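You operate a simulated robot arm through the tools that you are given. There is no shell and no other tool.

You run a simulated robot arm. Do the job below in one go: nothing can be reset, and whatever is moved stays where it is left.

## Task
Brush the clamped cover clean with cleaner, then release it onto the short mat.
Fine: brush back on the ledge, wash tray lid shut; leave the other cover. Where these are worked on the way, their far stop is far enough and under half their travel is too little: wash tray lid. What is to be rubbed or washed off counts as gone when no trace of it is left.

Only the result counts: the job must be done as asked and must still hold three seconds after the hand-in. Knocking over, shifting, dropping, spilling or breaking anything else fails it. Lids that push on must go on centred and level and be pressed home; caps that screw on are set level and turned clockwise until they are tight.

## Robot
A 7-joint arm with a two-finger parallel gripper, fixed in place. Base frame: the origin is at the foot of the arm, x ahead of it, y to its left, z up; the work surface is at about z = 0.84. Readings come in m, rad, newtons and seconds.
Its first joint turns from -2.601 to 2.601 rad. Payload 3.43 kg.
The TCP is the grasp point between the finger pads, 0.03 m short of the fingertips. In the tool frame z runs along the fingers and y along their closing line. The gripper opens to 0.094 m. The fingers are 0.028 m wide and 0.01 m thick; the gripper's body (0.05 by 0.096 m) begins 0.055 m behind the TCP.
Orientation is that of the tool frame in the base frame, as a unit quaternion [w, x, y, z]. With the fingers straight down and closing along the base's y, the tool's x points along the base's -x, its y along +y and its z along -z.

## Interface
- The arm moves only by the tool play_rows. Its argument "series" is one flat list of numbers, 6 for each row, row after row: the shift along the tool's x, y, z in units of 50 mm (1.0 is 50 mm), then the turn, a rotation vector about the tool's x, y, z in units of 6 degrees (1.0 is 6 degrees). In form: [x, y, z, wx, wy, wz, x, y, z, wx, wy, wz, ...]. A call has 1 to 20 rows; each row shifts and turns the commanded pose from where the row before left it, along the tool's axes as they then stand. "claw" is the finger opening in mm, from 0 to 94, set as the call begins (left out, the last holds). A call with a number of a shift or a turn outside -1 to 1 is refused whole. A row lasts 0.2 s, in which the tool goes at most 0.05 m and 0.15 rad; a call with a longer step from one row to the next is refused whole, and so is a gripper value outside its range. A pose out of reach is approached as far as the arm can. The call stops where the force on the tool passes 90 N (or 10 N more than at its start, if that is more) or the arm is blocked; 0.2 s more then pass. The fingers move at their own pace (about 0.045 m/s each) and stop on an object; they squeeze with about 23 N. The grip force told is the motor's: it shows also when the fingers shut on nothing. Time passes only in rows, and 0.2 s behind the last, so rows that do not move let the fingers close. It gives the time, the measured TCP pose, the force on the tool (base axes), the opening and the grip force at its end, in the units of the frame above (readings bear some noise), with the torque about the TCP (base axes, N m) and any sound that the robot's microphone picked up.
- Cameras (640 x 400 px; columns grow to the right, rows downward): "scene" is fixed at [0.2214, -0.5098, 1.4601]; the picture's right is [0.94, -0.34, 0.00], its down [-0.10, -0.28, -0.95] and it looks along [0.33, 0.89, -0.30] (base axes); focal length 332 px, centre (320, 200). "wrist" rides on the gripper at [0.076, 0.014, -0.102] in the tool frame; the picture's right is [-0.18, 0.98, 0.00], its down [-0.75, -0.14, -0.64] and it looks along [-0.63, -0.12, 0.77] (tool axes); focal length 243 px, centre (320, 200). There is no depth. A picture from a camera that has moved, and an enlarged one, comes with that camera's place and axes in the base frame and with its lens. The place of the scene camera against the robot may be out by one fixed shift of up to 0.018 m in any direction.
- grab_frame(camera): a new picture of that camera. No time passes.
- inspect(camera, box): a new picture of the part [left, top, right, bottom] of that camera's present view, enlarged. No time passes.
- hand_in(): hands the job in; it is judged then, once.

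Places have to be worked out from the pictures, the camera data and where the tool is seen. Open the gripper and draw the arm clear of the work before you hand the job in, unless the task says otherwise.

The tools are called after "Request:" by a JSON object that holds its "api" and its "payload". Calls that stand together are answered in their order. play_rows: Moves the arm, as the interface text tells. Its arguments: {"type":"object","properties":{"series":{"type":"array"},"claw":{"type":"number"}},"required":["series"]} The other tools are called the same way: grab_frame (camera) takes a picture; inspect (camera, box) takes an enlarged picture of a part of a camera's view; hand_in () hands the job in.

At the start:

```text
time: 0.0
tcp_pos: [0.5615, 0.8126, 1.1941]
orientation: [0.0, -0.001, 1.0, 0.0]
ft_force: [-0.3, -0.4, -0.7]
wrist_torque: [0.0, -0.03, -0.02]
opening: 0.0938
gripper_force: 0.0
```

scene: 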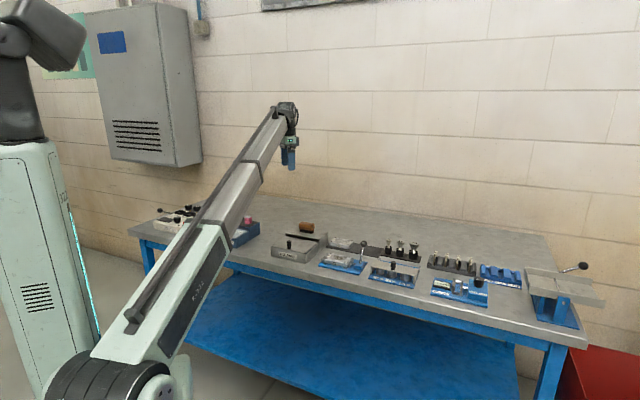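
wrist: 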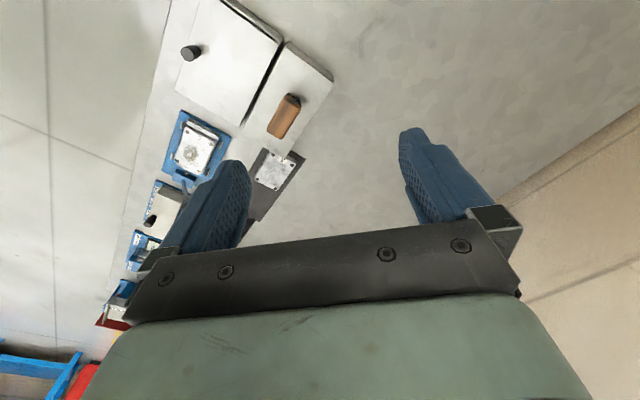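

I start by looking at the scene closer, to find the tray, brush, clamp, covers and mats.

Request:
{"api": "inspect", "payload": {"camera": "scene", "box": [240, 210, 400, 310]}}

Request:
{"api": "inspect", "payload": {"camera": "scene", "box": [360, 220, 520, 320]}}

Request:
{"api": "inspect", "payload": {"camera": "scene", "box": [480, 230, 640, 330]}}

Request:
{"api": "inspect", "payload": {"camera": "scene", "box": [120, 180, 280, 280]}}

Request:
{"api": "inspect", "payload": {"camera": "wrist", "box": [80, 0, 360, 175]}}

Request:
{"api": "inspect", "payload": {"camera": "wrist", "box": [60, 150, 300, 300]}}

```text
4.00 times, centred on (320, 260) of scene
camera zoom: at [0.2214, -0.5098, 1.4601], right [0.94, -0.34, 0.0], down [-0.1, -0.28, -0.95], along [0.33, 0.89, -0.3], focal length 1328 px, centre (320, -40)
```

zoom: 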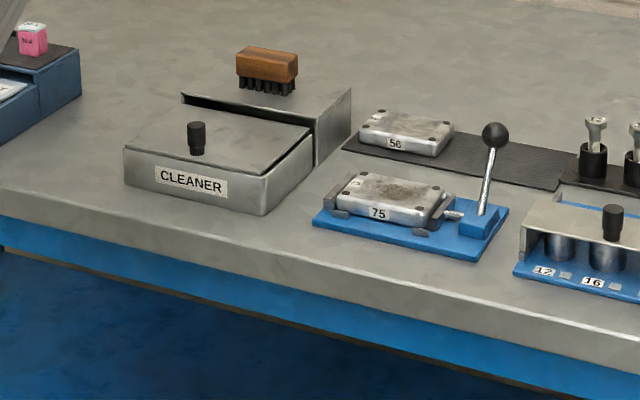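

```text
4.00 times, centred on (440, 270) of scene
camera zoom: at [0.2214, -0.5098, 1.4601], right [0.94, -0.34, 0.0], down [-0.1, -0.28, -0.95], along [0.33, 0.89, -0.3], focal length 1328 px, centre (-160, -80)
```

zoom: 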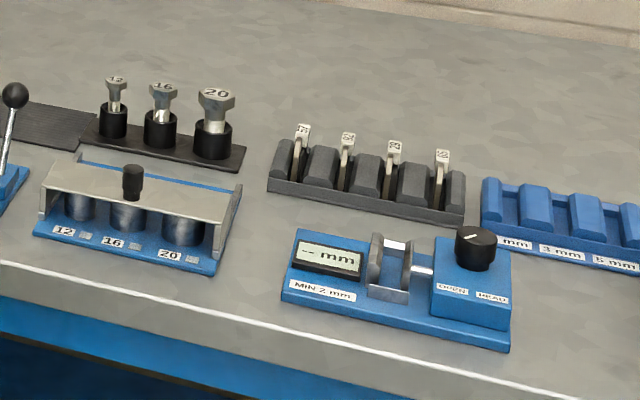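

```text
4.00 times, centred on (560, 280) of scene
camera zoom: at [0.2214, -0.5098, 1.4601], right [0.94, -0.34, 0.0], down [-0.1, -0.28, -0.95], along [0.33, 0.89, -0.3], focal length 1328 px, centre (-640, -120)
```

zoom: 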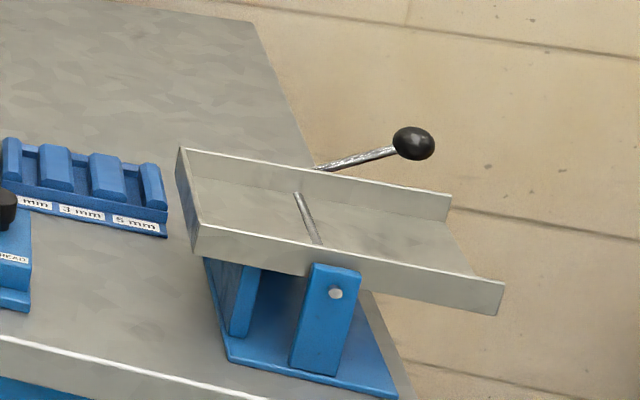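

```text
4.00 times, centred on (200, 230) of scene
camera zoom: at [0.2214, -0.5098, 1.4601], right [0.94, -0.34, 0.0], down [-0.1, -0.28, -0.95], along [0.33, 0.89, -0.3], focal length 1328 px, centre (800, 80)
```

zoom: 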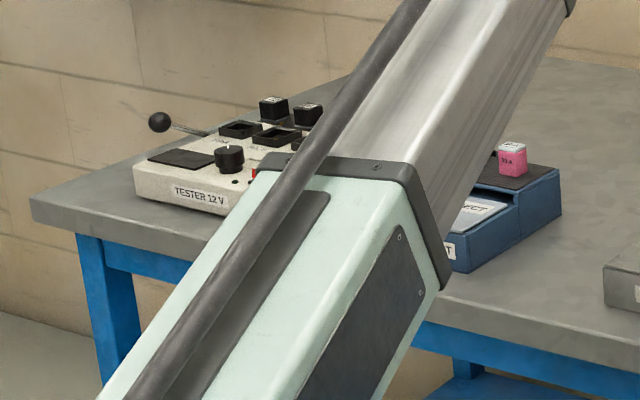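

```text
2.29 times, centred on (220, 88) of wrist
camera zoom: at [0.4854, 0.8278, 1.2966], right [0.18, 0.98, 0.0], down [0.75, -0.14, 0.64], along [0.63, -0.12, -0.77], focal length 555 px, centre (549, 457)
```

zoom: 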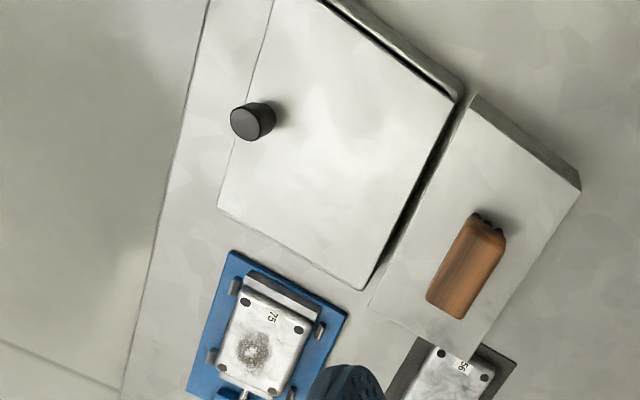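

```text
2.67 times, centred on (180, 225) of wrist
camera zoom: at [0.4854, 0.8278, 1.2966], right [0.18, 0.98, 0.0], down [0.75, -0.14, 0.64], along [0.63, -0.12, -0.77], focal length 647 px, centre (693, 133)
```

zoom: 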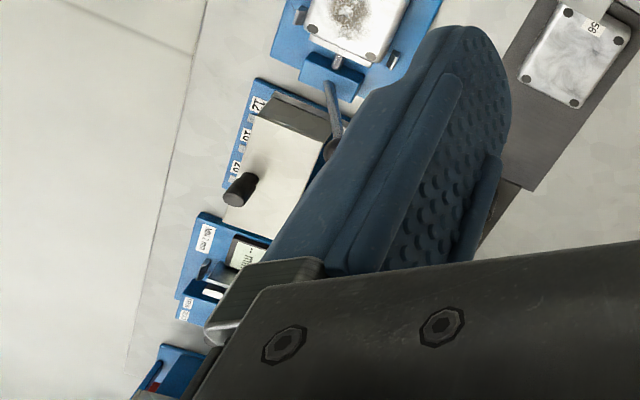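

The table runs at about −48° to the base x axis, with the tray, clamp and covers in front of the arm. I turn the tool to line up with the table (about −42° around tool z), staying high, and look again.

Request:
{"api": "play_rows", "payload": {"series": [0, 0, 0, 0, 0, -1, 0, 0, 0, 0, 0, -1, 0, 0, 0, 0, 0, -1, 0, 0, 0, 0, 0, -1, 0, 0, 0, 0, 0, -1, 0, 0, 0, 0, 0, -1, 0, 0, 0, 0, 0, -1]}}

Request:
{"api": "grab_frame", "payload": {"camera": "wrist"}}

Request:
{"api": "grab_frame", "payload": {"camera": "scene"}}

```text
time: 1.6
tcp_pos: [0.5612, 0.8121, 1.1937]
orientation: [0.0, -0.36, 0.933, 0.0]
ft_force: [0.3, -0.6, -0.4]
wrist_torque: [-0.03, -0.02, -0.02]
opening: 0.0938
gripper_force: 0.0
```

```text
taken
camera wrist: at [0.4955, 0.773, 1.2965], right [-0.52, 0.85, 0.0], down [0.65, 0.4, 0.64], along [0.55, 0.34, -0.77], focal length 243 px, centre (320, 200)
```

wrist: 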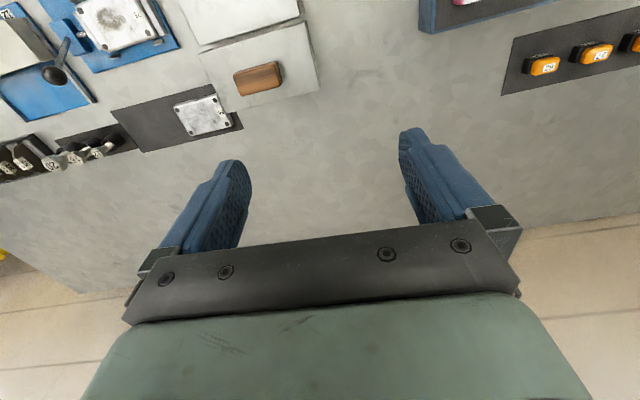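

```text
taken
```

scene: 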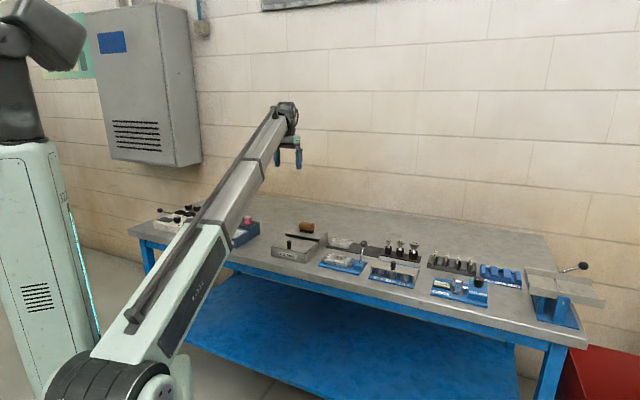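

The mat with cover 56 shows up, but I need to see whether it is one mat or two. I move the hand back over the front of the table, staying high, to see the fixtures straight on.

Request:
{"api": "play_rows", "payload": {"series": [0.7, -0.68, 0, 0, 0, 0, 0.7, -0.68, 0, 0, 0, 0, 0.7, -0.68, 0, 0, 0, 0, 0.7, -0.68, 0, 0, 0, 0, 0.7, -0.68, 0, 0, 0, 0, 0.7, -0.68, 0, 0, 0, 0, 0.7, -0.68, 0, 0, 0, 0]}}

Request:
{"api": "grab_frame", "payload": {"camera": "wrist"}}

Request:
{"api": "grab_frame", "payload": {"camera": "scene"}}

```text
time: 3.2
tcp_pos: [0.5558, 0.4919, 1.1443]
orientation: [0.013, -0.356, 0.935, 0.004]
ft_force: [-3.8, 52.8, -62.0]
wrist_torque: [-2.97, -4.76, -3.91]
opening: 0.094
gripper_force: 0.0
out of reach, approached as far as the arm can: row 4, 5, 6, 7
```

```text
taken
camera wrist: at [0.4879, 0.4507, 1.2453], right [-0.52, 0.86, 0.01], down [0.64, 0.38, 0.66], along [0.57, 0.35, -0.75], focal length 243 px, centre (320, 200)
```

wrist: 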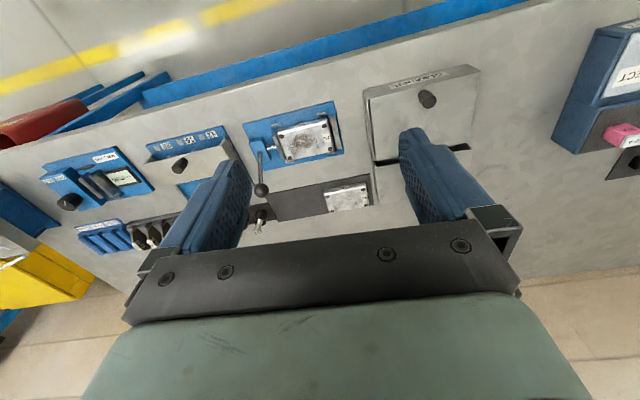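

```text
taken
```

scene: 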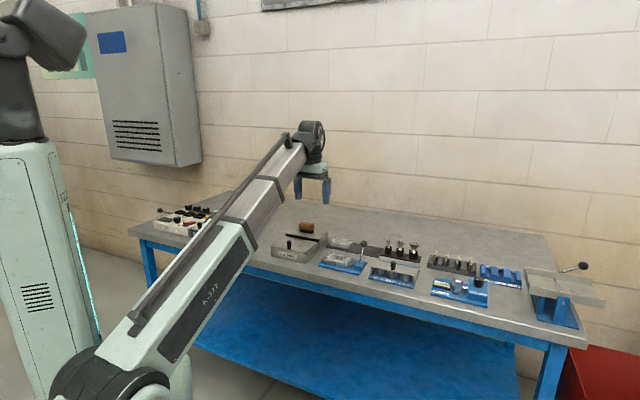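

The arm could not hold that height so close in (commanded z 1.19, measured 1.144), so I lower the commanded pose a bit to get back within reach, and look at the mat area.

Request:
{"api": "play_rows", "payload": {"series": [0, 0, 0.8, 0, 0, 0, 0, 0, 0.8, 0, 0, 0, 0, 0, 0, 0, 0, 0]}}

Request:
{"api": "grab_frame", "payload": {"camera": "wrist"}}

Request:
{"api": "inspect", "payload": {"camera": "wrist", "box": [220, 60, 480, 222]}}

Request:
{"api": "inspect", "payload": {"camera": "scene", "box": [310, 225, 406, 285]}}

```text
time: 4.0
tcp_pos: [0.5543, 0.4911, 1.0633]
orientation: [-0.001, -0.36, 0.933, 0.0]
ft_force: [-0.5, 0.5, 0.0]
wrist_torque: [0.02, 0.0, 0.02]
opening: 0.0937
gripper_force: 0.1
```

```text
taken
camera wrist: at [0.4893, 0.4508, 1.1668], right [-0.52, 0.85, 0.0], down [0.65, 0.4, 0.64], along [0.55, 0.33, -0.77], focal length 243 px, centre (320, 200)
```

wrist: 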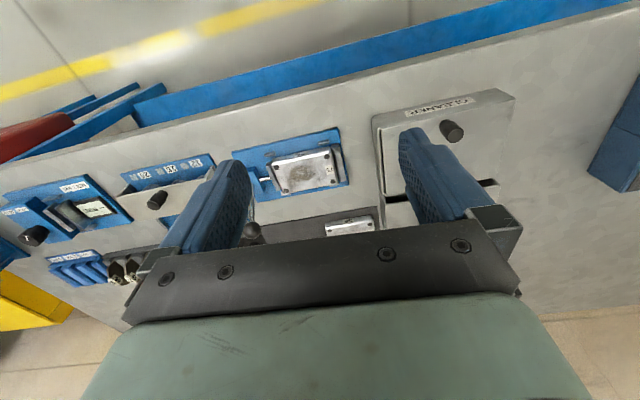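

```text
2.46 times, centred on (350, 141) of wrist
camera zoom: at [0.4893, 0.4508, 1.1668], right [-0.52, 0.85, 0.0], down [0.65, 0.4, 0.64], along [0.55, 0.33, -0.77], focal length 597 px, centre (246, 345)
```

zoom: 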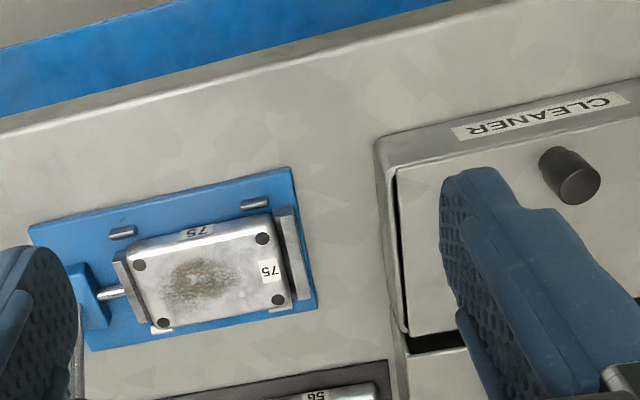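

```text
6.67 times, centred on (358, 255) of scene
camera zoom: at [0.2214, -0.5098, 1.4601], right [0.94, -0.34, 0.0], down [-0.1, -0.28, -0.95], along [0.33, 0.89, -0.3], focal length 2214 px, centre (67, -167)
```

zoom: 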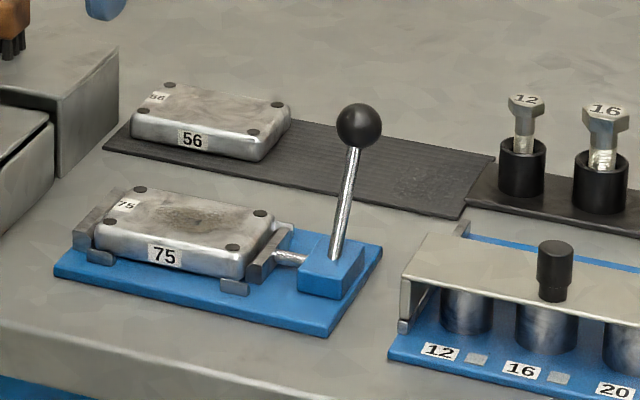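

Only one ribbed mat shows near the clamp, with cover 56 on its left half. I lift and move the hand out over it to check its length, its free part and whether other mats are near.

Request:
{"api": "play_rows", "payload": {"series": [-0.88, -0.2, -0.35, 0, 0, 0, -0.88, -0.2, -0.35, 0, 0, 0, -0.88, -0.2, -0.35, 0, 0, 0, -0.88, -0.2, -0.35, 0, 0, 0, -0.88, -0.2, -0.35, 0, 0, 0]}}

Request:
{"api": "grab_frame", "payload": {"camera": "wrist"}}

Request:
{"api": "inspect", "payload": {"camera": "wrist", "box": [200, 0, 480, 175]}}

Request:
{"api": "grab_frame", "payload": {"camera": "scene"}}

```text
time: 5.2
tcp_pos: [0.7535, 0.601, 1.1501]
orientation: [-0.001, -0.358, 0.934, 0.0]
ft_force: [-0.3, 0.8, -0.5]
wrist_torque: [0.02, -0.03, 0.0]
opening: 0.0943
gripper_force: 0.0
```

```text
taken
camera wrist: at [0.6877, 0.5618, 1.2538], right [-0.52, 0.85, 0.0], down [0.65, 0.4, 0.64], along [0.55, 0.33, -0.77], focal length 243 px, centre (320, 200)
```

wrist: 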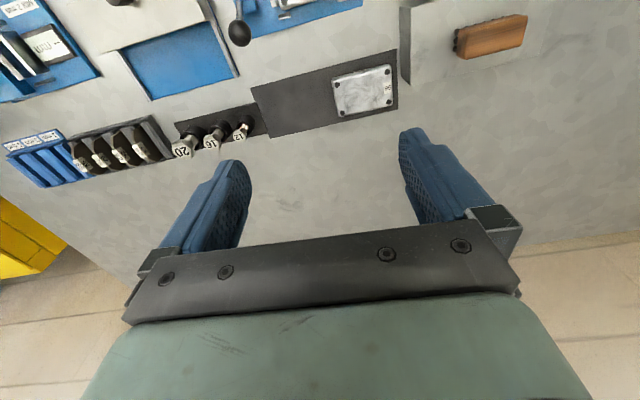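

```text
2.29 times, centred on (340, 88) of wrist
camera zoom: at [0.6877, 0.5618, 1.2538], right [-0.52, 0.85, 0.0], down [0.65, 0.4, 0.64], along [0.55, 0.33, -0.77], focal length 555 px, centre (274, 457)
```

zoom: 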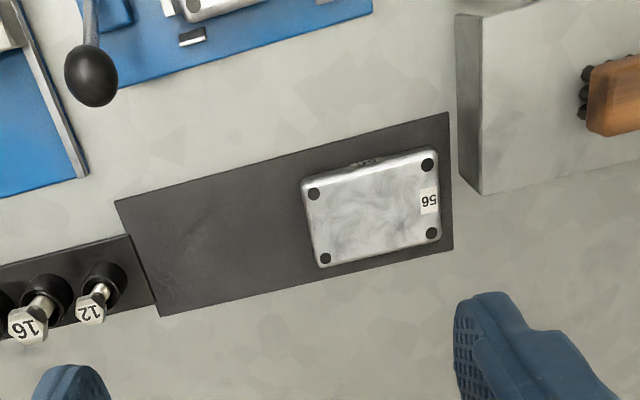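

```text
taken
```

scene: 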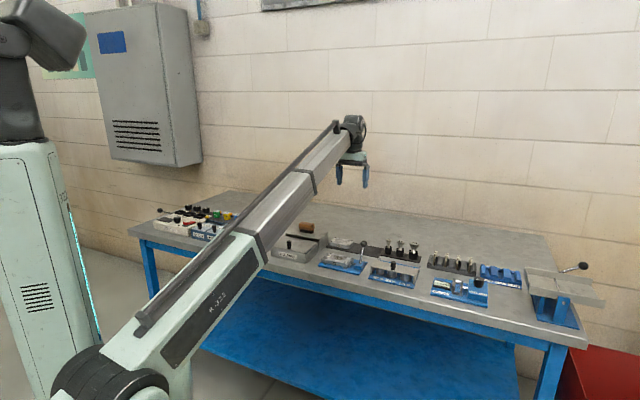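

The mat is about 0.227 × 0.087 m, with cover 56 on one half and the left half free. I check the left end of the table and the far right, in case there is another, shorter mat.

Request:
{"api": "inspect", "payload": {"camera": "scene", "box": [120, 180, 280, 280]}}

Request:
{"api": "inspect", "payload": {"camera": "scene", "box": [260, 210, 400, 297]}}

Request:
{"api": "inspect", "payload": {"camera": "wrist", "box": [0, 0, 280, 175]}}

Request:
{"api": "inspect", "payload": {"camera": "wrist", "box": [360, 0, 640, 175]}}

```text
4.00 times, centred on (200, 230) of scene
camera zoom: at [0.2214, -0.5098, 1.4601], right [0.94, -0.34, 0.0], down [-0.1, -0.28, -0.95], along [0.33, 0.89, -0.3], focal length 1328 px, centre (800, 80)
```

zoom: 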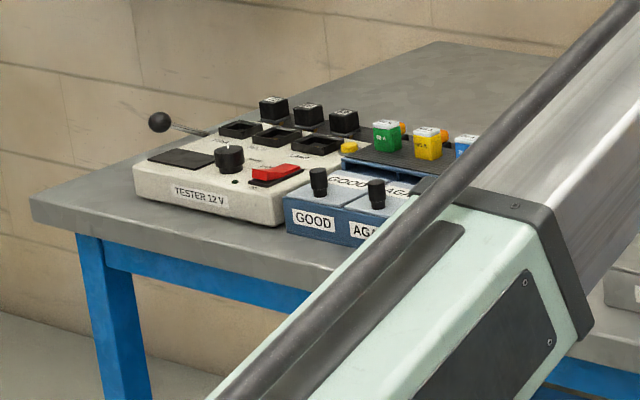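

```text
4.57 times, centred on (330, 254) of scene
camera zoom: at [0.2214, -0.5098, 1.4601], right [0.94, -0.34, 0.0], down [-0.1, -0.28, -0.95], along [0.33, 0.89, -0.3], focal length 1518 px, centre (274, -45)
```

zoom: 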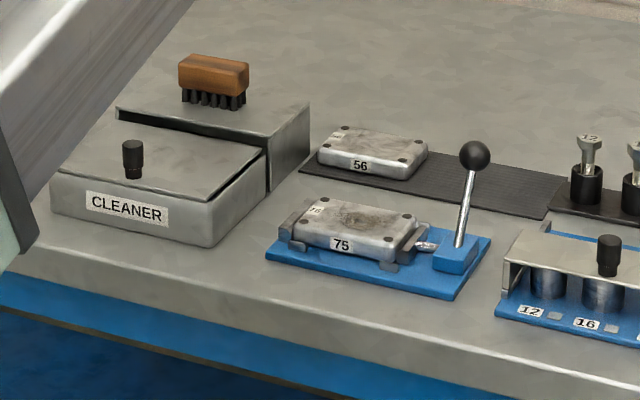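

```text
2.29 times, centred on (140, 88) of wrist
camera zoom: at [0.6877, 0.5618, 1.2538], right [-0.52, 0.85, 0.0], down [0.65, 0.4, 0.64], along [0.55, 0.33, -0.77], focal length 555 px, centre (731, 457)
```

zoom: 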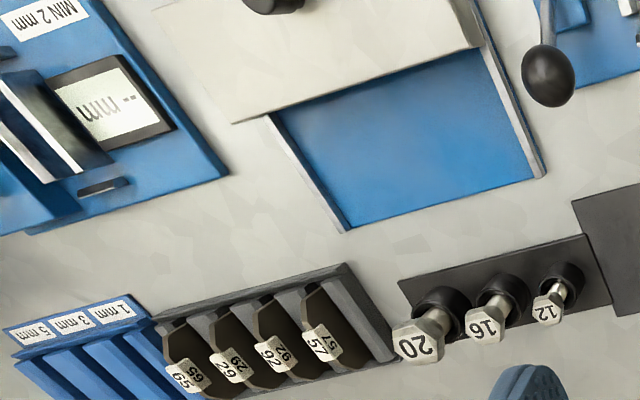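

```text
2.29 times, centred on (500, 88) of wrist
camera zoom: at [0.6877, 0.5618, 1.2538], right [-0.52, 0.85, 0.0], down [0.65, 0.4, 0.64], along [0.55, 0.33, -0.77], focal length 555 px, centre (-91, 457)
```

zoom: 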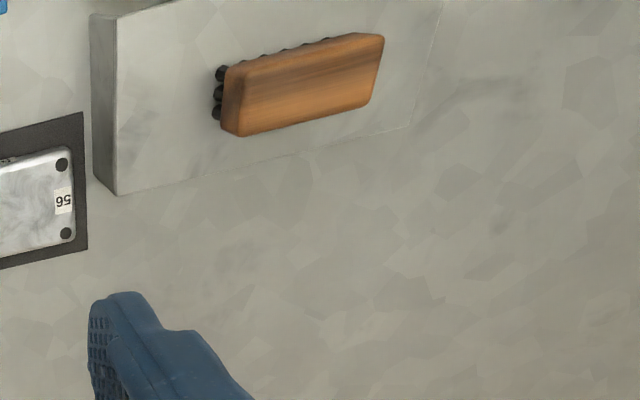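

The ribbed mat beside the clamp is the only one. Its free half centres on about (0.827, 0.601), roughly 1.02 m from the base, so I test the reach there at a safe height of z = 1.0, above everything nearby.

Request:
{"api": "play_rows", "payload": {"series": [-0.2735, -0.2455, 0.75, 0, 0, 0, -0.2735, -0.2455, 0.75, 0, 0, 0, -0.2735, -0.2455, 0.75, 0, 0, 0, -0.2735, -0.2455, 0.75, 0, 0, 0, 0, 0, 0, 0, 0, 0]}}

Request:
{"api": "grab_frame", "payload": {"camera": "wrist"}}

Request:
{"api": "grab_frame", "payload": {"camera": "scene"}}

```text
time: 6.4
tcp_pos: [0.8274, 0.5997, 0.9988]
orientation: [-0.001, -0.359, 0.933, 0.0]
ft_force: [-0.2, -0.2, 0.7]
wrist_torque: [0.02, 0.02, 0.03]
opening: 0.094
gripper_force: 0.0
```

```text
taken
camera wrist: at [0.7612, 0.5603, 1.103], right [-0.52, 0.85, 0.0], down [0.65, 0.4, 0.64], along [0.55, 0.33, -0.77], focal length 243 px, centre (320, 200)
```

wrist: 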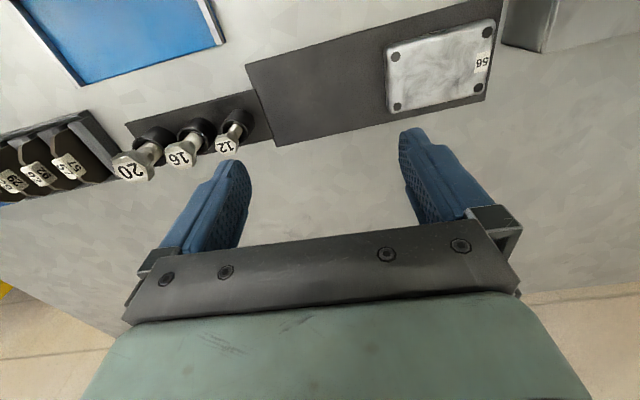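

```text
taken
```

scene: 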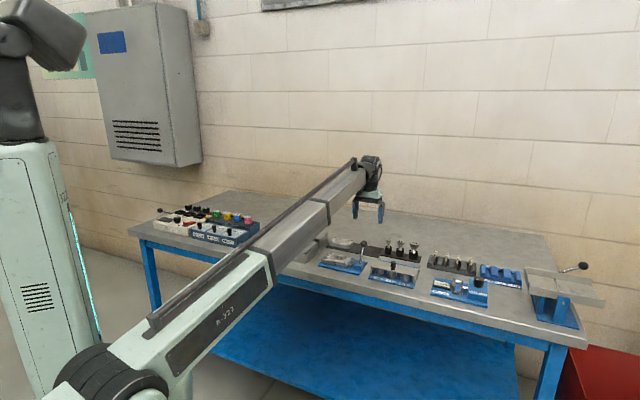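

That spot is reachable (r = 1.022 measured). Next I go up and over the wash tray, squaring the yaw to the 45° table line, to measure the lid, knob and brush closely.

Request:
{"api": "play_rows", "payload": {"series": [0, 0, -1, 0, 0, 0, 0, 0, -1, 0, 0, -0.5, 0.516, 0.695, 0, 0, 0, 0, 0.516, 0.695, 0, 0, 0, 0, 0.516, 0.695, 0, 0, 0, 0, 0.516, 0.695, 0, 0, 0, 0, 0.516, 0.695, 0, 0, 0, 0, 0.516, 0.695, 0, 0, 0, 0, 0.516, 0.695, 0, 0, 0, 0, 0, 0, 0, 0, 0, 0]}}

Request:
{"api": "grab_frame", "payload": {"camera": "wrist"}}

Request:
{"api": "inspect", "payload": {"camera": "wrist", "box": [200, 0, 480, 175]}}

```text
time: 8.6
tcp_pos: [0.5256, 0.645, 1.1002]
orientation: [0.0, -0.382, 0.924, 0.0]
ft_force: [-0.1, 0.6, 0.0]
wrist_torque: [0.01, 0.02, -0.01]
opening: 0.0941
gripper_force: 0.0
```

```text
taken
camera wrist: at [0.4617, 0.6024, 1.2041], right [-0.56, 0.83, 0.0], down [0.63, 0.43, 0.64], along [0.53, 0.36, -0.77], focal length 243 px, centre (320, 200)
```

wrist: 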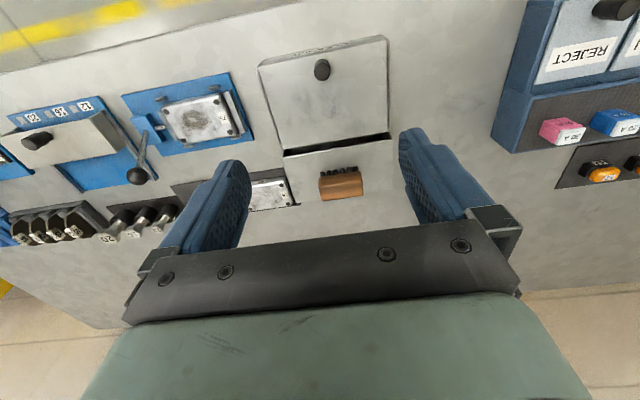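

```text
2.29 times, centred on (340, 88) of wrist
camera zoom: at [0.4617, 0.6024, 1.2041], right [-0.56, 0.83, 0.0], down [0.63, 0.43, 0.64], along [0.53, 0.36, -0.77], focal length 555 px, centre (274, 457)
```

zoom: 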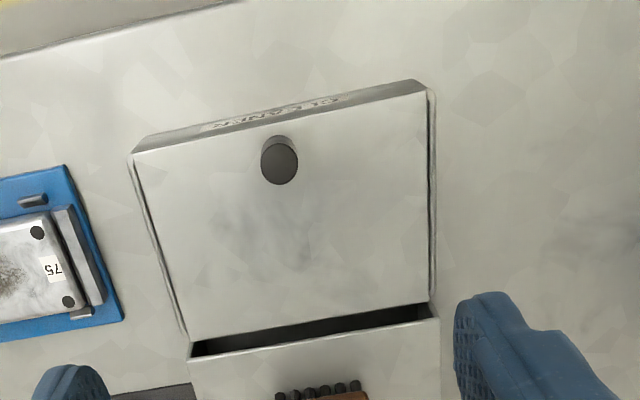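

The tray is square to the 45° line. The lid is about 0.148 × 0.108 m, and the knob top is near (0.512, 0.6405, 0.91). The back slot shows that the lid slides away under the ledge. I lower to just above the knob and check alignment.

Request:
{"api": "play_rows", "payload": {"series": [0.085, 0.043, 0.933, 0, 0, 0, 0.085, 0.043, 0.933, 0, 0, 0, 0.085, 0.043, 0.933, 0, 0, 0, 0, 0, 0, 0, 0, 0]}}

Request:
{"api": "grab_frame", "payload": {"camera": "wrist"}}

Request:
{"api": "inspect", "payload": {"camera": "scene", "box": [250, 190, 378, 270]}}

```text
time: 9.6
tcp_pos: [0.5124, 0.6406, 0.9612]
orientation: [0.0, -0.383, 0.924, 0.001]
ft_force: [-0.6, -0.1, -0.2]
wrist_torque: [-0.03, -0.01, 0.02]
opening: 0.0938
gripper_force: 0.2
```

```text
taken
camera wrist: at [0.4492, 0.5975, 1.0634], right [-0.56, 0.83, 0.0], down [0.63, 0.43, 0.64], along [0.53, 0.36, -0.77], focal length 243 px, centre (320, 200)
```

wrist: 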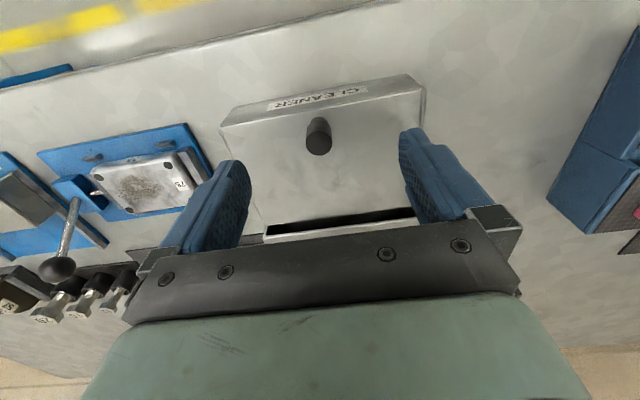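

```text
5.00 times, centred on (314, 230) of scene
camera zoom: at [0.2214, -0.5098, 1.4601], right [0.94, -0.34, 0.0], down [-0.1, -0.28, -0.95], along [0.33, 0.89, -0.3], focal length 1661 px, centre (350, 50)
```

zoom: 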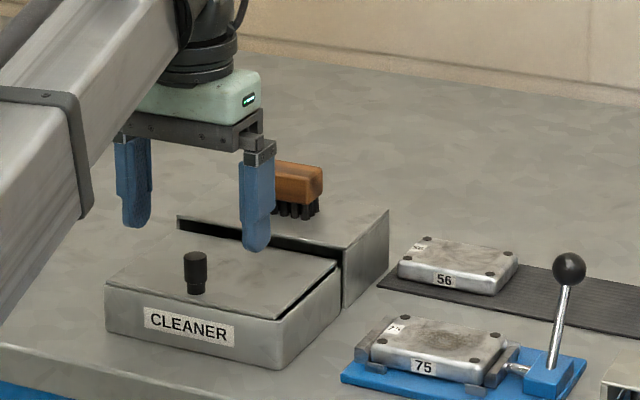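

The knob sits centred under the fingers (computed (0.5135, 0.6416) against TCP (0.5124, 0.6406)). I go down to TCP z ≈ 0.916 so the tips stay above the lid, then close on the knob.

Request:
{"api": "play_rows", "payload": {"series": [0, 0, 0.45, 0, 0, 0, 0, 0, 0.45, 0, 0, 0, 0, 0, 0, 0, 0, 0]}}

Request:
{"api": "grab_frame", "payload": {"camera": "wrist"}}

Request:
{"api": "inspect", "payload": {"camera": "scene", "box": [250, 190, 378, 270]}}

```text
time: 10.4
tcp_pos: [0.5127, 0.64, 0.9166]
orientation: [0.0, -0.382, 0.924, 0.0]
ft_force: [0.9, 0.1, 5.2]
wrist_torque: [-0.08, 0.04, 0.02]
opening: 0.094
gripper_force: 0.0
```

```text
taken
camera wrist: at [0.4485, 0.5971, 1.0195], right [-0.57, 0.82, 0.0], down [0.63, 0.43, 0.64], along [0.53, 0.36, -0.77], focal length 243 px, centre (320, 200)
```

wrist: 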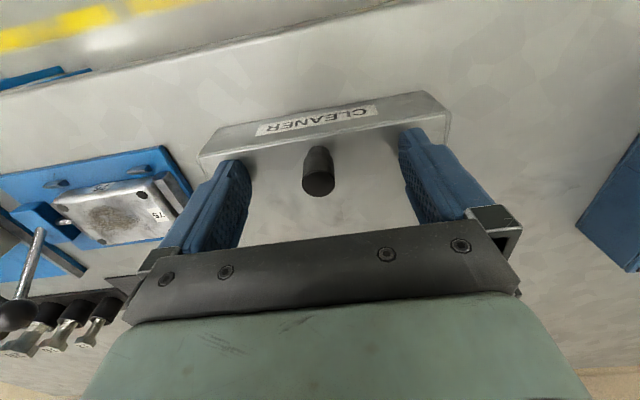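

```text
5.00 times, centred on (314, 230) of scene
camera zoom: at [0.2214, -0.5098, 1.4601], right [0.94, -0.34, 0.0], down [-0.1, -0.28, -0.95], along [0.33, 0.89, -0.3], focal length 1661 px, centre (350, 50)
```

zoom: 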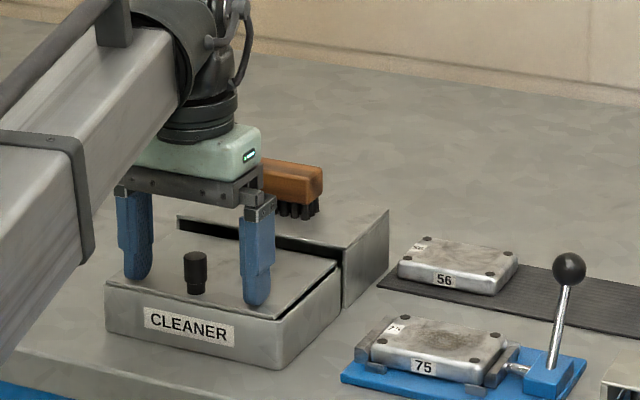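

A 5 N touch shows the fingertips have reached the lid (top ≈ 0.887). I raise 3 mm and close on the knob.

Request:
{"api": "play_rows", "payload": {"series": [0, 0, -0.06, 0, 0, 0, 0, 0, 0, 0, 0, 0, 0, 0, 0, 0, 0, 0, 0, 0, 0, 0, 0, 0, 0, 0, 0, 0, 0, 0, 0, 0, 0, 0, 0, 0], "claw": 0}}

Request:
{"api": "grab_frame", "payload": {"camera": "wrist"}}

```text
time: 11.8
tcp_pos: [0.5127, 0.6412, 0.9185]
orientation: [0.0, -0.382, 0.924, 0.0]
ft_force: [3.0, -1.9, 1.2]
wrist_torque: [-0.04, 0.0, 0.01]
opening: 0.0177
gripper_force: 43.7
```

```text
taken
camera wrist: at [0.449, 0.5971, 1.0223], right [-0.56, 0.83, 0.0], down [0.63, 0.43, 0.64], along [0.53, 0.36, -0.77], focal length 243 px, centre (320, 200)
```

wrist: 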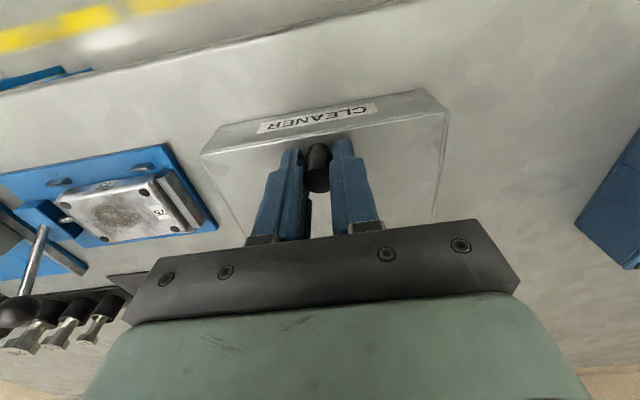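

The knob is gripped (17.7 mm). I slide it gently away from the robot (tool −x) a little and read the force.

Request:
{"api": "play_rows", "payload": {"series": [-0.15, 0, 0, 0, 0, 0, -0.2, 0, 0, 0, 0, 0, -0.25, 0, 0, 0, 0, 0]}}

Request:
{"api": "grab_frame", "payload": {"camera": "wrist"}}

Request:
{"api": "inspect", "payload": {"camera": "scene", "box": [250, 190, 378, 270]}}

```text
time: 12.6
tcp_pos: [0.5348, 0.6625, 0.9194]
orientation: [0.0, -0.383, 0.924, 0.001]
ft_force: [2.2, -0.1, 9.2]
wrist_torque: [-0.53, 0.47, -0.01]
opening: 0.0177
gripper_force: 44.4
```

```text
taken
camera wrist: at [0.4706, 0.6185, 1.0223], right [-0.57, 0.82, 0.0], down [0.63, 0.43, 0.64], along [0.53, 0.36, -0.77], focal length 243 px, centre (320, 200)
```

wrist: 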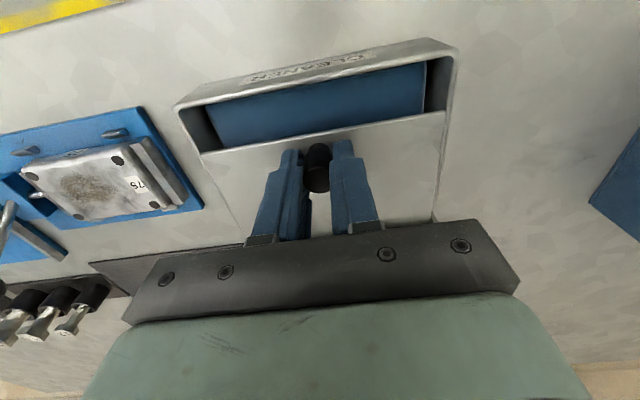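

```text
5.00 times, centred on (314, 230) of scene
camera zoom: at [0.2214, -0.5098, 1.4601], right [0.94, -0.34, 0.0], down [-0.1, -0.28, -0.95], along [0.33, 0.89, -0.3], focal length 1661 px, centre (350, 50)
```

zoom: 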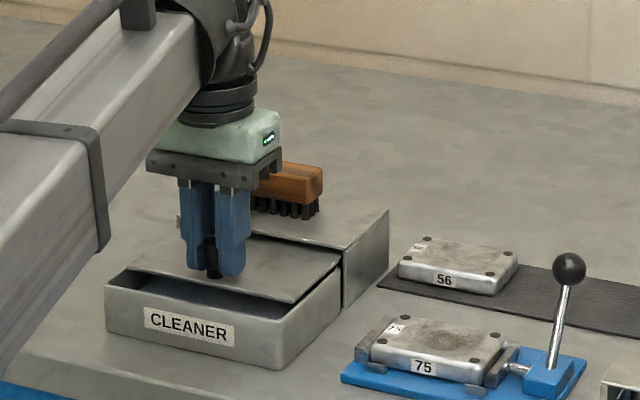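

The lid slides and blue cleaner shows. I continue away towards the ledge in gentle steps.

Request:
{"api": "play_rows", "payload": {"series": [-0.2, 0, -0.01, 0, 0, 0, -0.2, 0, 0, 0, 0, 0, -0.2, 0, 0, 0, 0, 0, -0.2, 0, 0, 0, 0, 0]}}

Request:
{"api": "grab_frame", "payload": {"camera": "wrist"}}

Request:
{"api": "inspect", "payload": {"camera": "scene", "box": [250, 190, 378, 270]}}

```text
time: 13.6
tcp_pos: [0.5626, 0.6898, 0.9199]
orientation: [0.0, -0.383, 0.924, 0.0]
ft_force: [3.3, -2.7, 8.9]
wrist_torque: [-0.38, 0.3, 0.02]
opening: 0.0176
gripper_force: 44.7
```

```text
taken
camera wrist: at [0.499, 0.647, 1.0223], right [-0.57, 0.82, 0.0], down [0.63, 0.43, 0.64], along [0.53, 0.36, -0.77], focal length 243 px, centre (320, 200)
```

wrist: 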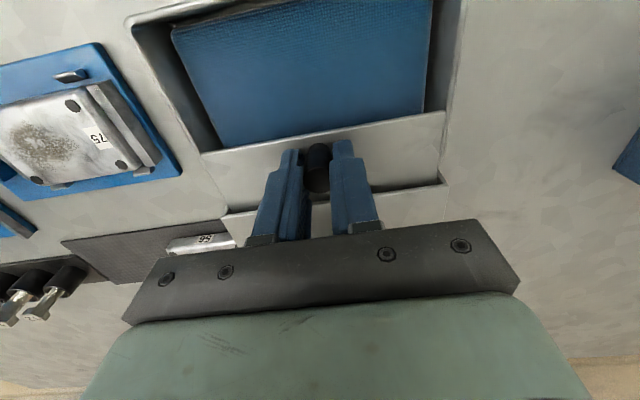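

```text
5.00 times, centred on (314, 230) of scene
camera zoom: at [0.2214, -0.5098, 1.4601], right [0.94, -0.34, 0.0], down [-0.1, -0.28, -0.95], along [0.33, 0.89, -0.3], focal length 1661 px, centre (350, 50)
```

zoom: 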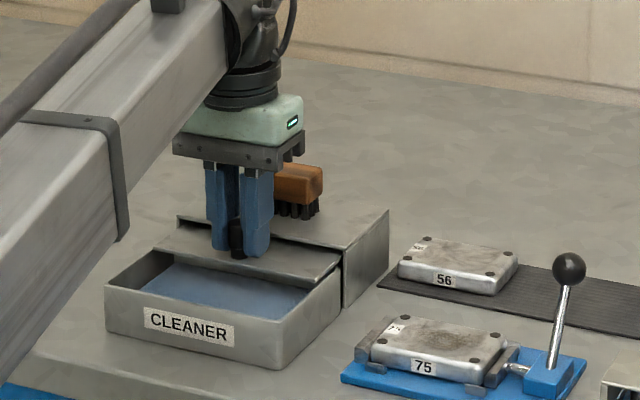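

The lid is more than halfway. I continue in small steps to its far stop; the brush is still clear of the fingers.

Request:
{"api": "play_rows", "payload": {"series": [-0.12, 0, 0, 0, 0, 0, -0.12, 0, 0, 0, 0, 0]}}

Request:
{"api": "inspect", "payload": {"camera": "scene", "box": [250, 190, 378, 270]}}

Request:
{"api": "grab_frame", "payload": {"camera": "wrist"}}

```text
time: 14.2
tcp_pos: [0.5716, 0.6987, 0.9193]
orientation: [0.0, -0.382, 0.924, 0.0]
ft_force: [0.0, -0.5, 3.7]
wrist_torque: [-0.08, -0.05, -0.04]
opening: 0.0178
gripper_force: 45.4
```

```text
5.00 times, centred on (314, 230) of scene
camera zoom: at [0.2214, -0.5098, 1.4601], right [0.94, -0.34, 0.0], down [-0.1, -0.28, -0.95], along [0.33, 0.89, -0.3], focal length 1661 px, centre (350, 50)
```

zoom: 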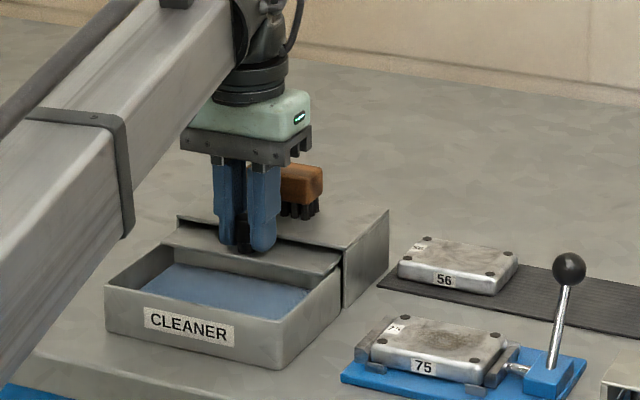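

```text
taken
camera wrist: at [0.5076, 0.6555, 1.0223], right [-0.57, 0.82, 0.0], down [0.63, 0.43, 0.64], along [0.53, 0.36, -0.77], focal length 243 px, centre (320, 200)
```

wrist: 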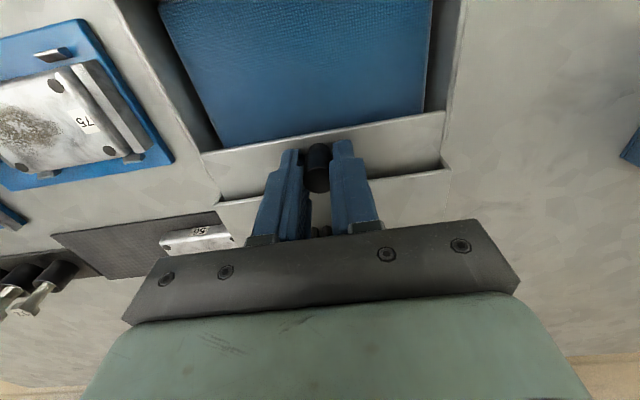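

Still no hard stop (n ≈ 0.898). I go on in 4 mm steps until the force rises.

Request:
{"api": "play_rows", "payload": {"series": [-0.08, 0, 0, 0, 0, 0, -0.08, 0, 0, 0, 0, 0]}}

Request:
{"api": "grab_frame", "payload": {"camera": "wrist"}}

```text
time: 14.8
tcp_pos: [0.5746, 0.7031, 0.9186]
orientation: [-0.002, -0.382, 0.924, 0.0]
ft_force: [-13.1, -15.0, 2.1]
wrist_torque: [0.53, -0.72, -0.04]
opening: 0.0173
gripper_force: 44.6
```

```text
taken
camera wrist: at [0.5114, 0.6594, 1.0226], right [-0.57, 0.82, 0.0], down [0.63, 0.43, 0.64], along [0.53, 0.36, -0.77], focal length 243 px, centre (320, 200)
```

wrist: 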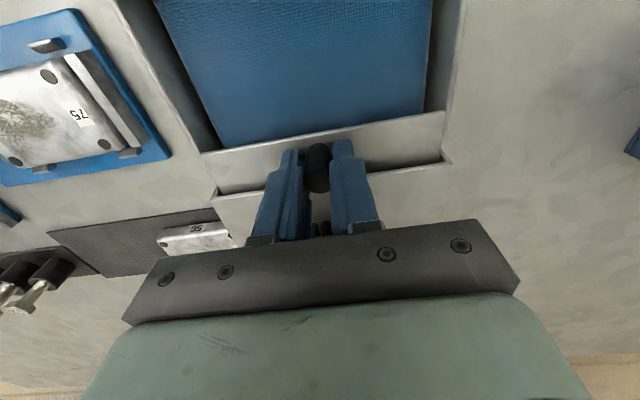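

A 20 N push-back means the stop is reached after about 88 mm of travel. I ease off, open and rise straight up clear of the knob.

Request:
{"api": "play_rows", "payload": {"series": [0.1, 0, 0, 0, 0, 0, 0, 0, 0, 0, 0, 0, 0, 0, 0, 0, 0, 0, 0, 0, -0.4, 0, 0, 0, 0, 0, -0.9, 0, 0, 0, 0, 0, -0.9, 0, 0, 0, 0, 0, -0.9, 0, 0, 0], "claw": 50}}

Request:
{"api": "grab_frame", "payload": {"camera": "wrist"}}

Request:
{"api": "inspect", "payload": {"camera": "scene", "box": [250, 190, 378, 270]}}

```text
time: 16.4
tcp_pos: [0.5724, 0.701, 1.0757]
orientation: [0.0, -0.383, 0.924, -0.001]
ft_force: [0.5, -0.2, -0.4]
wrist_torque: [-0.03, 0.0, 0.02]
opening: 0.0502
gripper_force: 0.1
```

```text
taken
camera wrist: at [0.5091, 0.6577, 1.1782], right [-0.57, 0.82, 0.0], down [0.63, 0.43, 0.64], along [0.53, 0.36, -0.77], focal length 243 px, centre (320, 200)
```

wrist: 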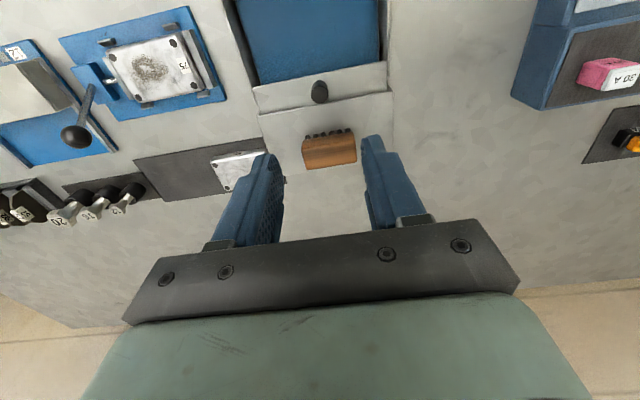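

```text
5.00 times, centred on (314, 230) of scene
camera zoom: at [0.2214, -0.5098, 1.4601], right [0.94, -0.34, 0.0], down [-0.1, -0.28, -0.95], along [0.33, 0.89, -0.3], focal length 1661 px, centre (350, 50)
```

zoom: 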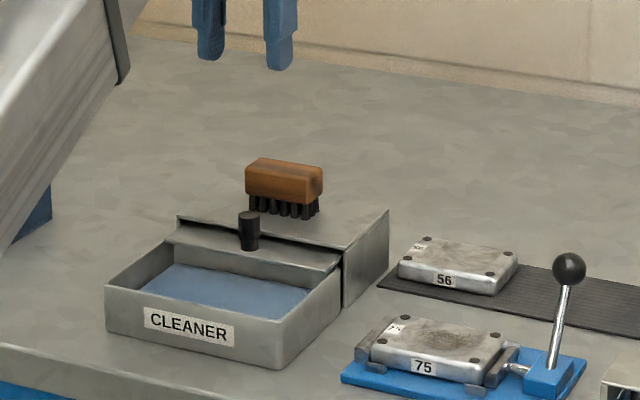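

The lid is open and stays. Now I zoom in on the brush to fix its place and direction.

Request:
{"api": "inspect", "payload": {"camera": "wrist", "box": [250, 60, 410, 160]}}

Request:
{"api": "inspect", "payload": {"camera": "scene", "box": [280, 205, 344, 245]}}

```text
4.00 times, centred on (330, 110) of wrist
camera zoom: at [0.5091, 0.6577, 1.1782], right [-0.57, 0.82, 0.0], down [0.63, 0.43, 0.64], along [0.53, 0.36, -0.77], focal length 970 px, centre (280, 560)
```

zoom: 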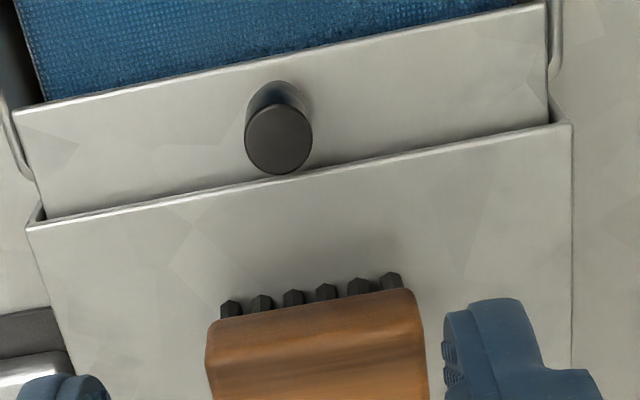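

```text
10.00 times, centred on (312, 225) of scene
camera zoom: at [0.2214, -0.5098, 1.4601], right [0.94, -0.34, 0.0], down [-0.1, -0.28, -0.95], along [0.33, 0.89, -0.3], focal length 3321 px, centre (400, -50)
```

zoom: 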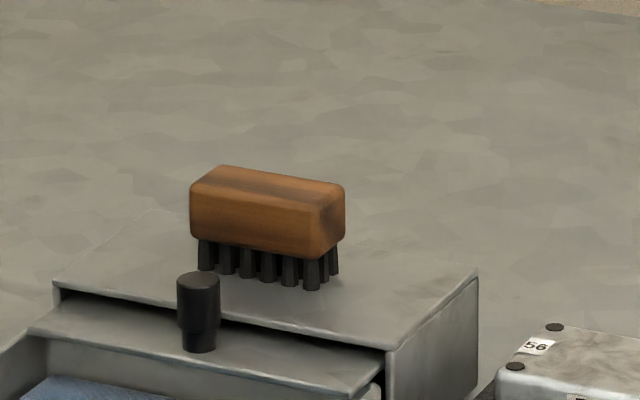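

The brush lies parallel to the tray (about 0.057 × 0.03 m), centred near (0.615, 0.744). I turn the tool 90° so the fingers close across its width, staying at z = 1.08.

Request:
{"api": "play_rows", "payload": {"series": [0, 0, 0, 0, 0, 1, 0, 0, 0, 0, 0, 1, 0, 0, 0, 0, 0, 1, 0, 0, 0, 0, 0, 1, 0, 0, 0, 0, 0, 1, 0, 0, 0, 0, 0, 1, 0, 0, 0, 0, 0, 1, 0, 0, 0, 0, 0, 1, 0, 0, 0, 0, 0, 1, 0, 0, 0, 0, 0, 1, 0, 0, 0, 0, 0, 1, 0, 0, 0, 0, 0, 1, 0, 0, 0, 0, 0, 1, 0, 0, 0, 0, 0, 1, 0, 0, 0, 0, 0, 1]}}

Request:
{"api": "grab_frame", "payload": {"camera": "wrist"}}

Request:
{"api": "grab_frame", "payload": {"camera": "scene"}}

```text
time: 19.6
tcp_pos: [0.5733, 0.7004, 1.0741]
orientation: [0.0, 0.383, 0.924, 0.001]
ft_force: [-0.1, -0.9, 0.6]
wrist_torque: [-0.02, 0.0, 0.02]
opening: 0.0502
gripper_force: 0.0
```

```text
taken
camera wrist: at [0.5296, 0.7657, 1.1771], right [0.83, 0.56, 0.0], down [0.43, -0.63, 0.64], along [0.36, -0.53, -0.77], focal length 243 px, centre (320, 200)
```

wrist: 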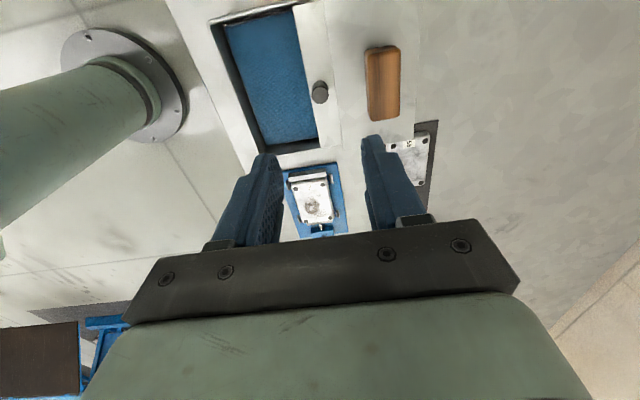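

```text
taken
```

scene: 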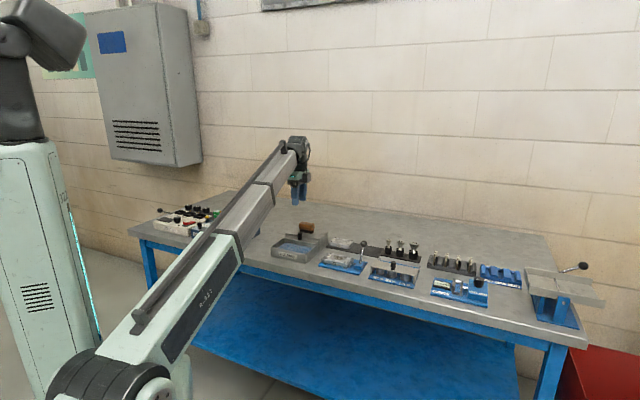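

I zoom on the brush from this new angle for a tighter fix.

Request:
{"api": "inspect", "payload": {"camera": "wrist", "box": [300, 20, 460, 120]}}

Request:
{"api": "inspect", "payload": {"camera": "wrist", "box": [190, 0, 350, 100]}}

```text
4.00 times, centred on (380, 70) of wrist
camera zoom: at [0.5296, 0.7657, 1.1771], right [0.83, 0.56, 0.0], down [0.43, -0.63, 0.64], along [0.36, -0.53, -0.77], focal length 970 px, centre (80, 720)
```

zoom: 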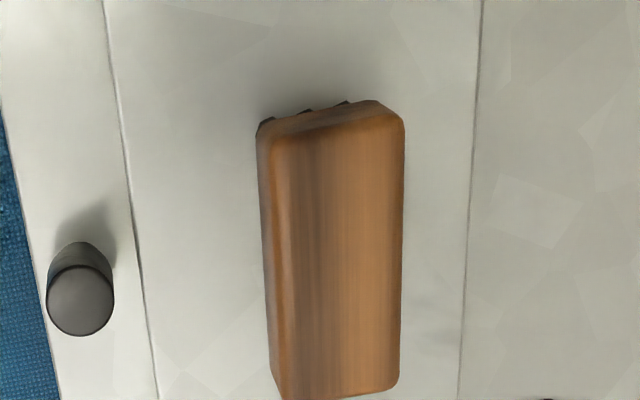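

```text
4.00 times, centred on (270, 50) of wrist
camera zoom: at [0.5296, 0.7657, 1.1771], right [0.83, 0.56, 0.0], down [0.43, -0.63, 0.64], along [0.36, -0.53, -0.77], focal length 970 px, centre (520, 800)
```

zoom: 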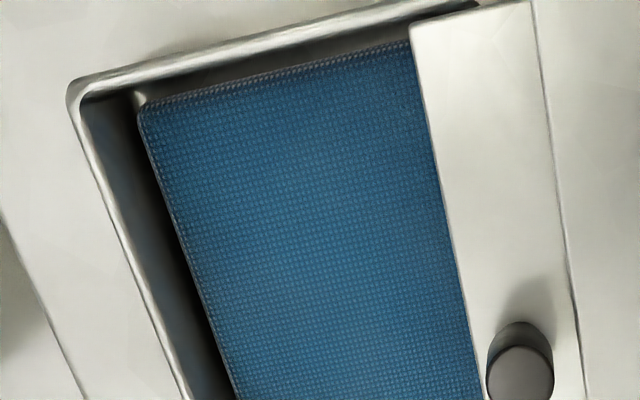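

The brush wood spans z ≈ 0.907–0.93 with its centre at about (0.6187, 0.746). I move above it at z = 0.97, with fingers 50 mm apart.

Request:
{"api": "play_rows", "payload": {"series": [0, 0.43, 0.69, 0, 0, 0, 0, 0.43, 0.69, 0, 0, 0, 0, 0.43, 0.69, 0, 0, 0, 0, 0, 0, 0, 0, 0], "claw": 50}}

Request:
{"api": "grab_frame", "payload": {"camera": "wrist"}}

Request:
{"api": "inspect", "payload": {"camera": "scene", "box": [250, 190, 378, 270]}}

```text
time: 20.6
tcp_pos: [0.6193, 0.7474, 0.9697]
orientation: [0.0, 0.383, 0.924, 0.0]
ft_force: [-0.1, 0.4, 0.1]
wrist_torque: [0.0, 0.02, -0.03]
opening: 0.05
gripper_force: 0.0
```

```text
taken
camera wrist: at [0.5755, 0.8124, 1.0729], right [0.83, 0.56, 0.0], down [0.43, -0.63, 0.64], along [0.36, -0.53, -0.77], focal length 243 px, centre (320, 200)
```

wrist: 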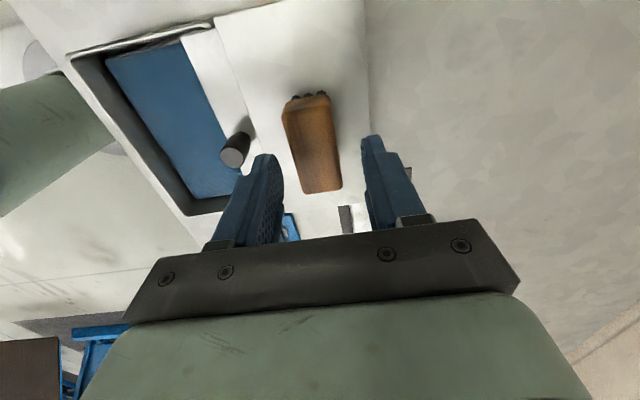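

```text
5.00 times, centred on (314, 230) of scene
camera zoom: at [0.2214, -0.5098, 1.4601], right [0.94, -0.34, 0.0], down [-0.1, -0.28, -0.95], along [0.33, 0.89, -0.3], focal length 1661 px, centre (350, 50)
```

zoom: 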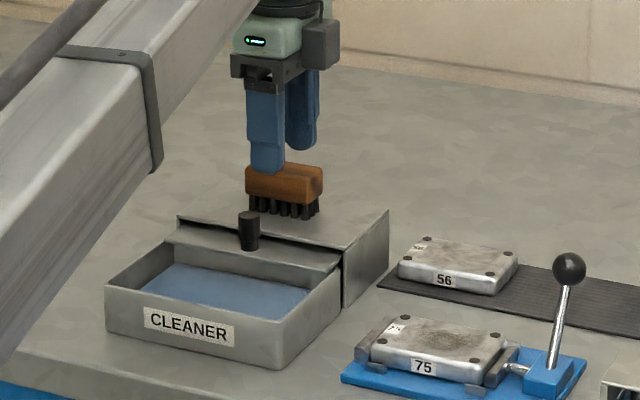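

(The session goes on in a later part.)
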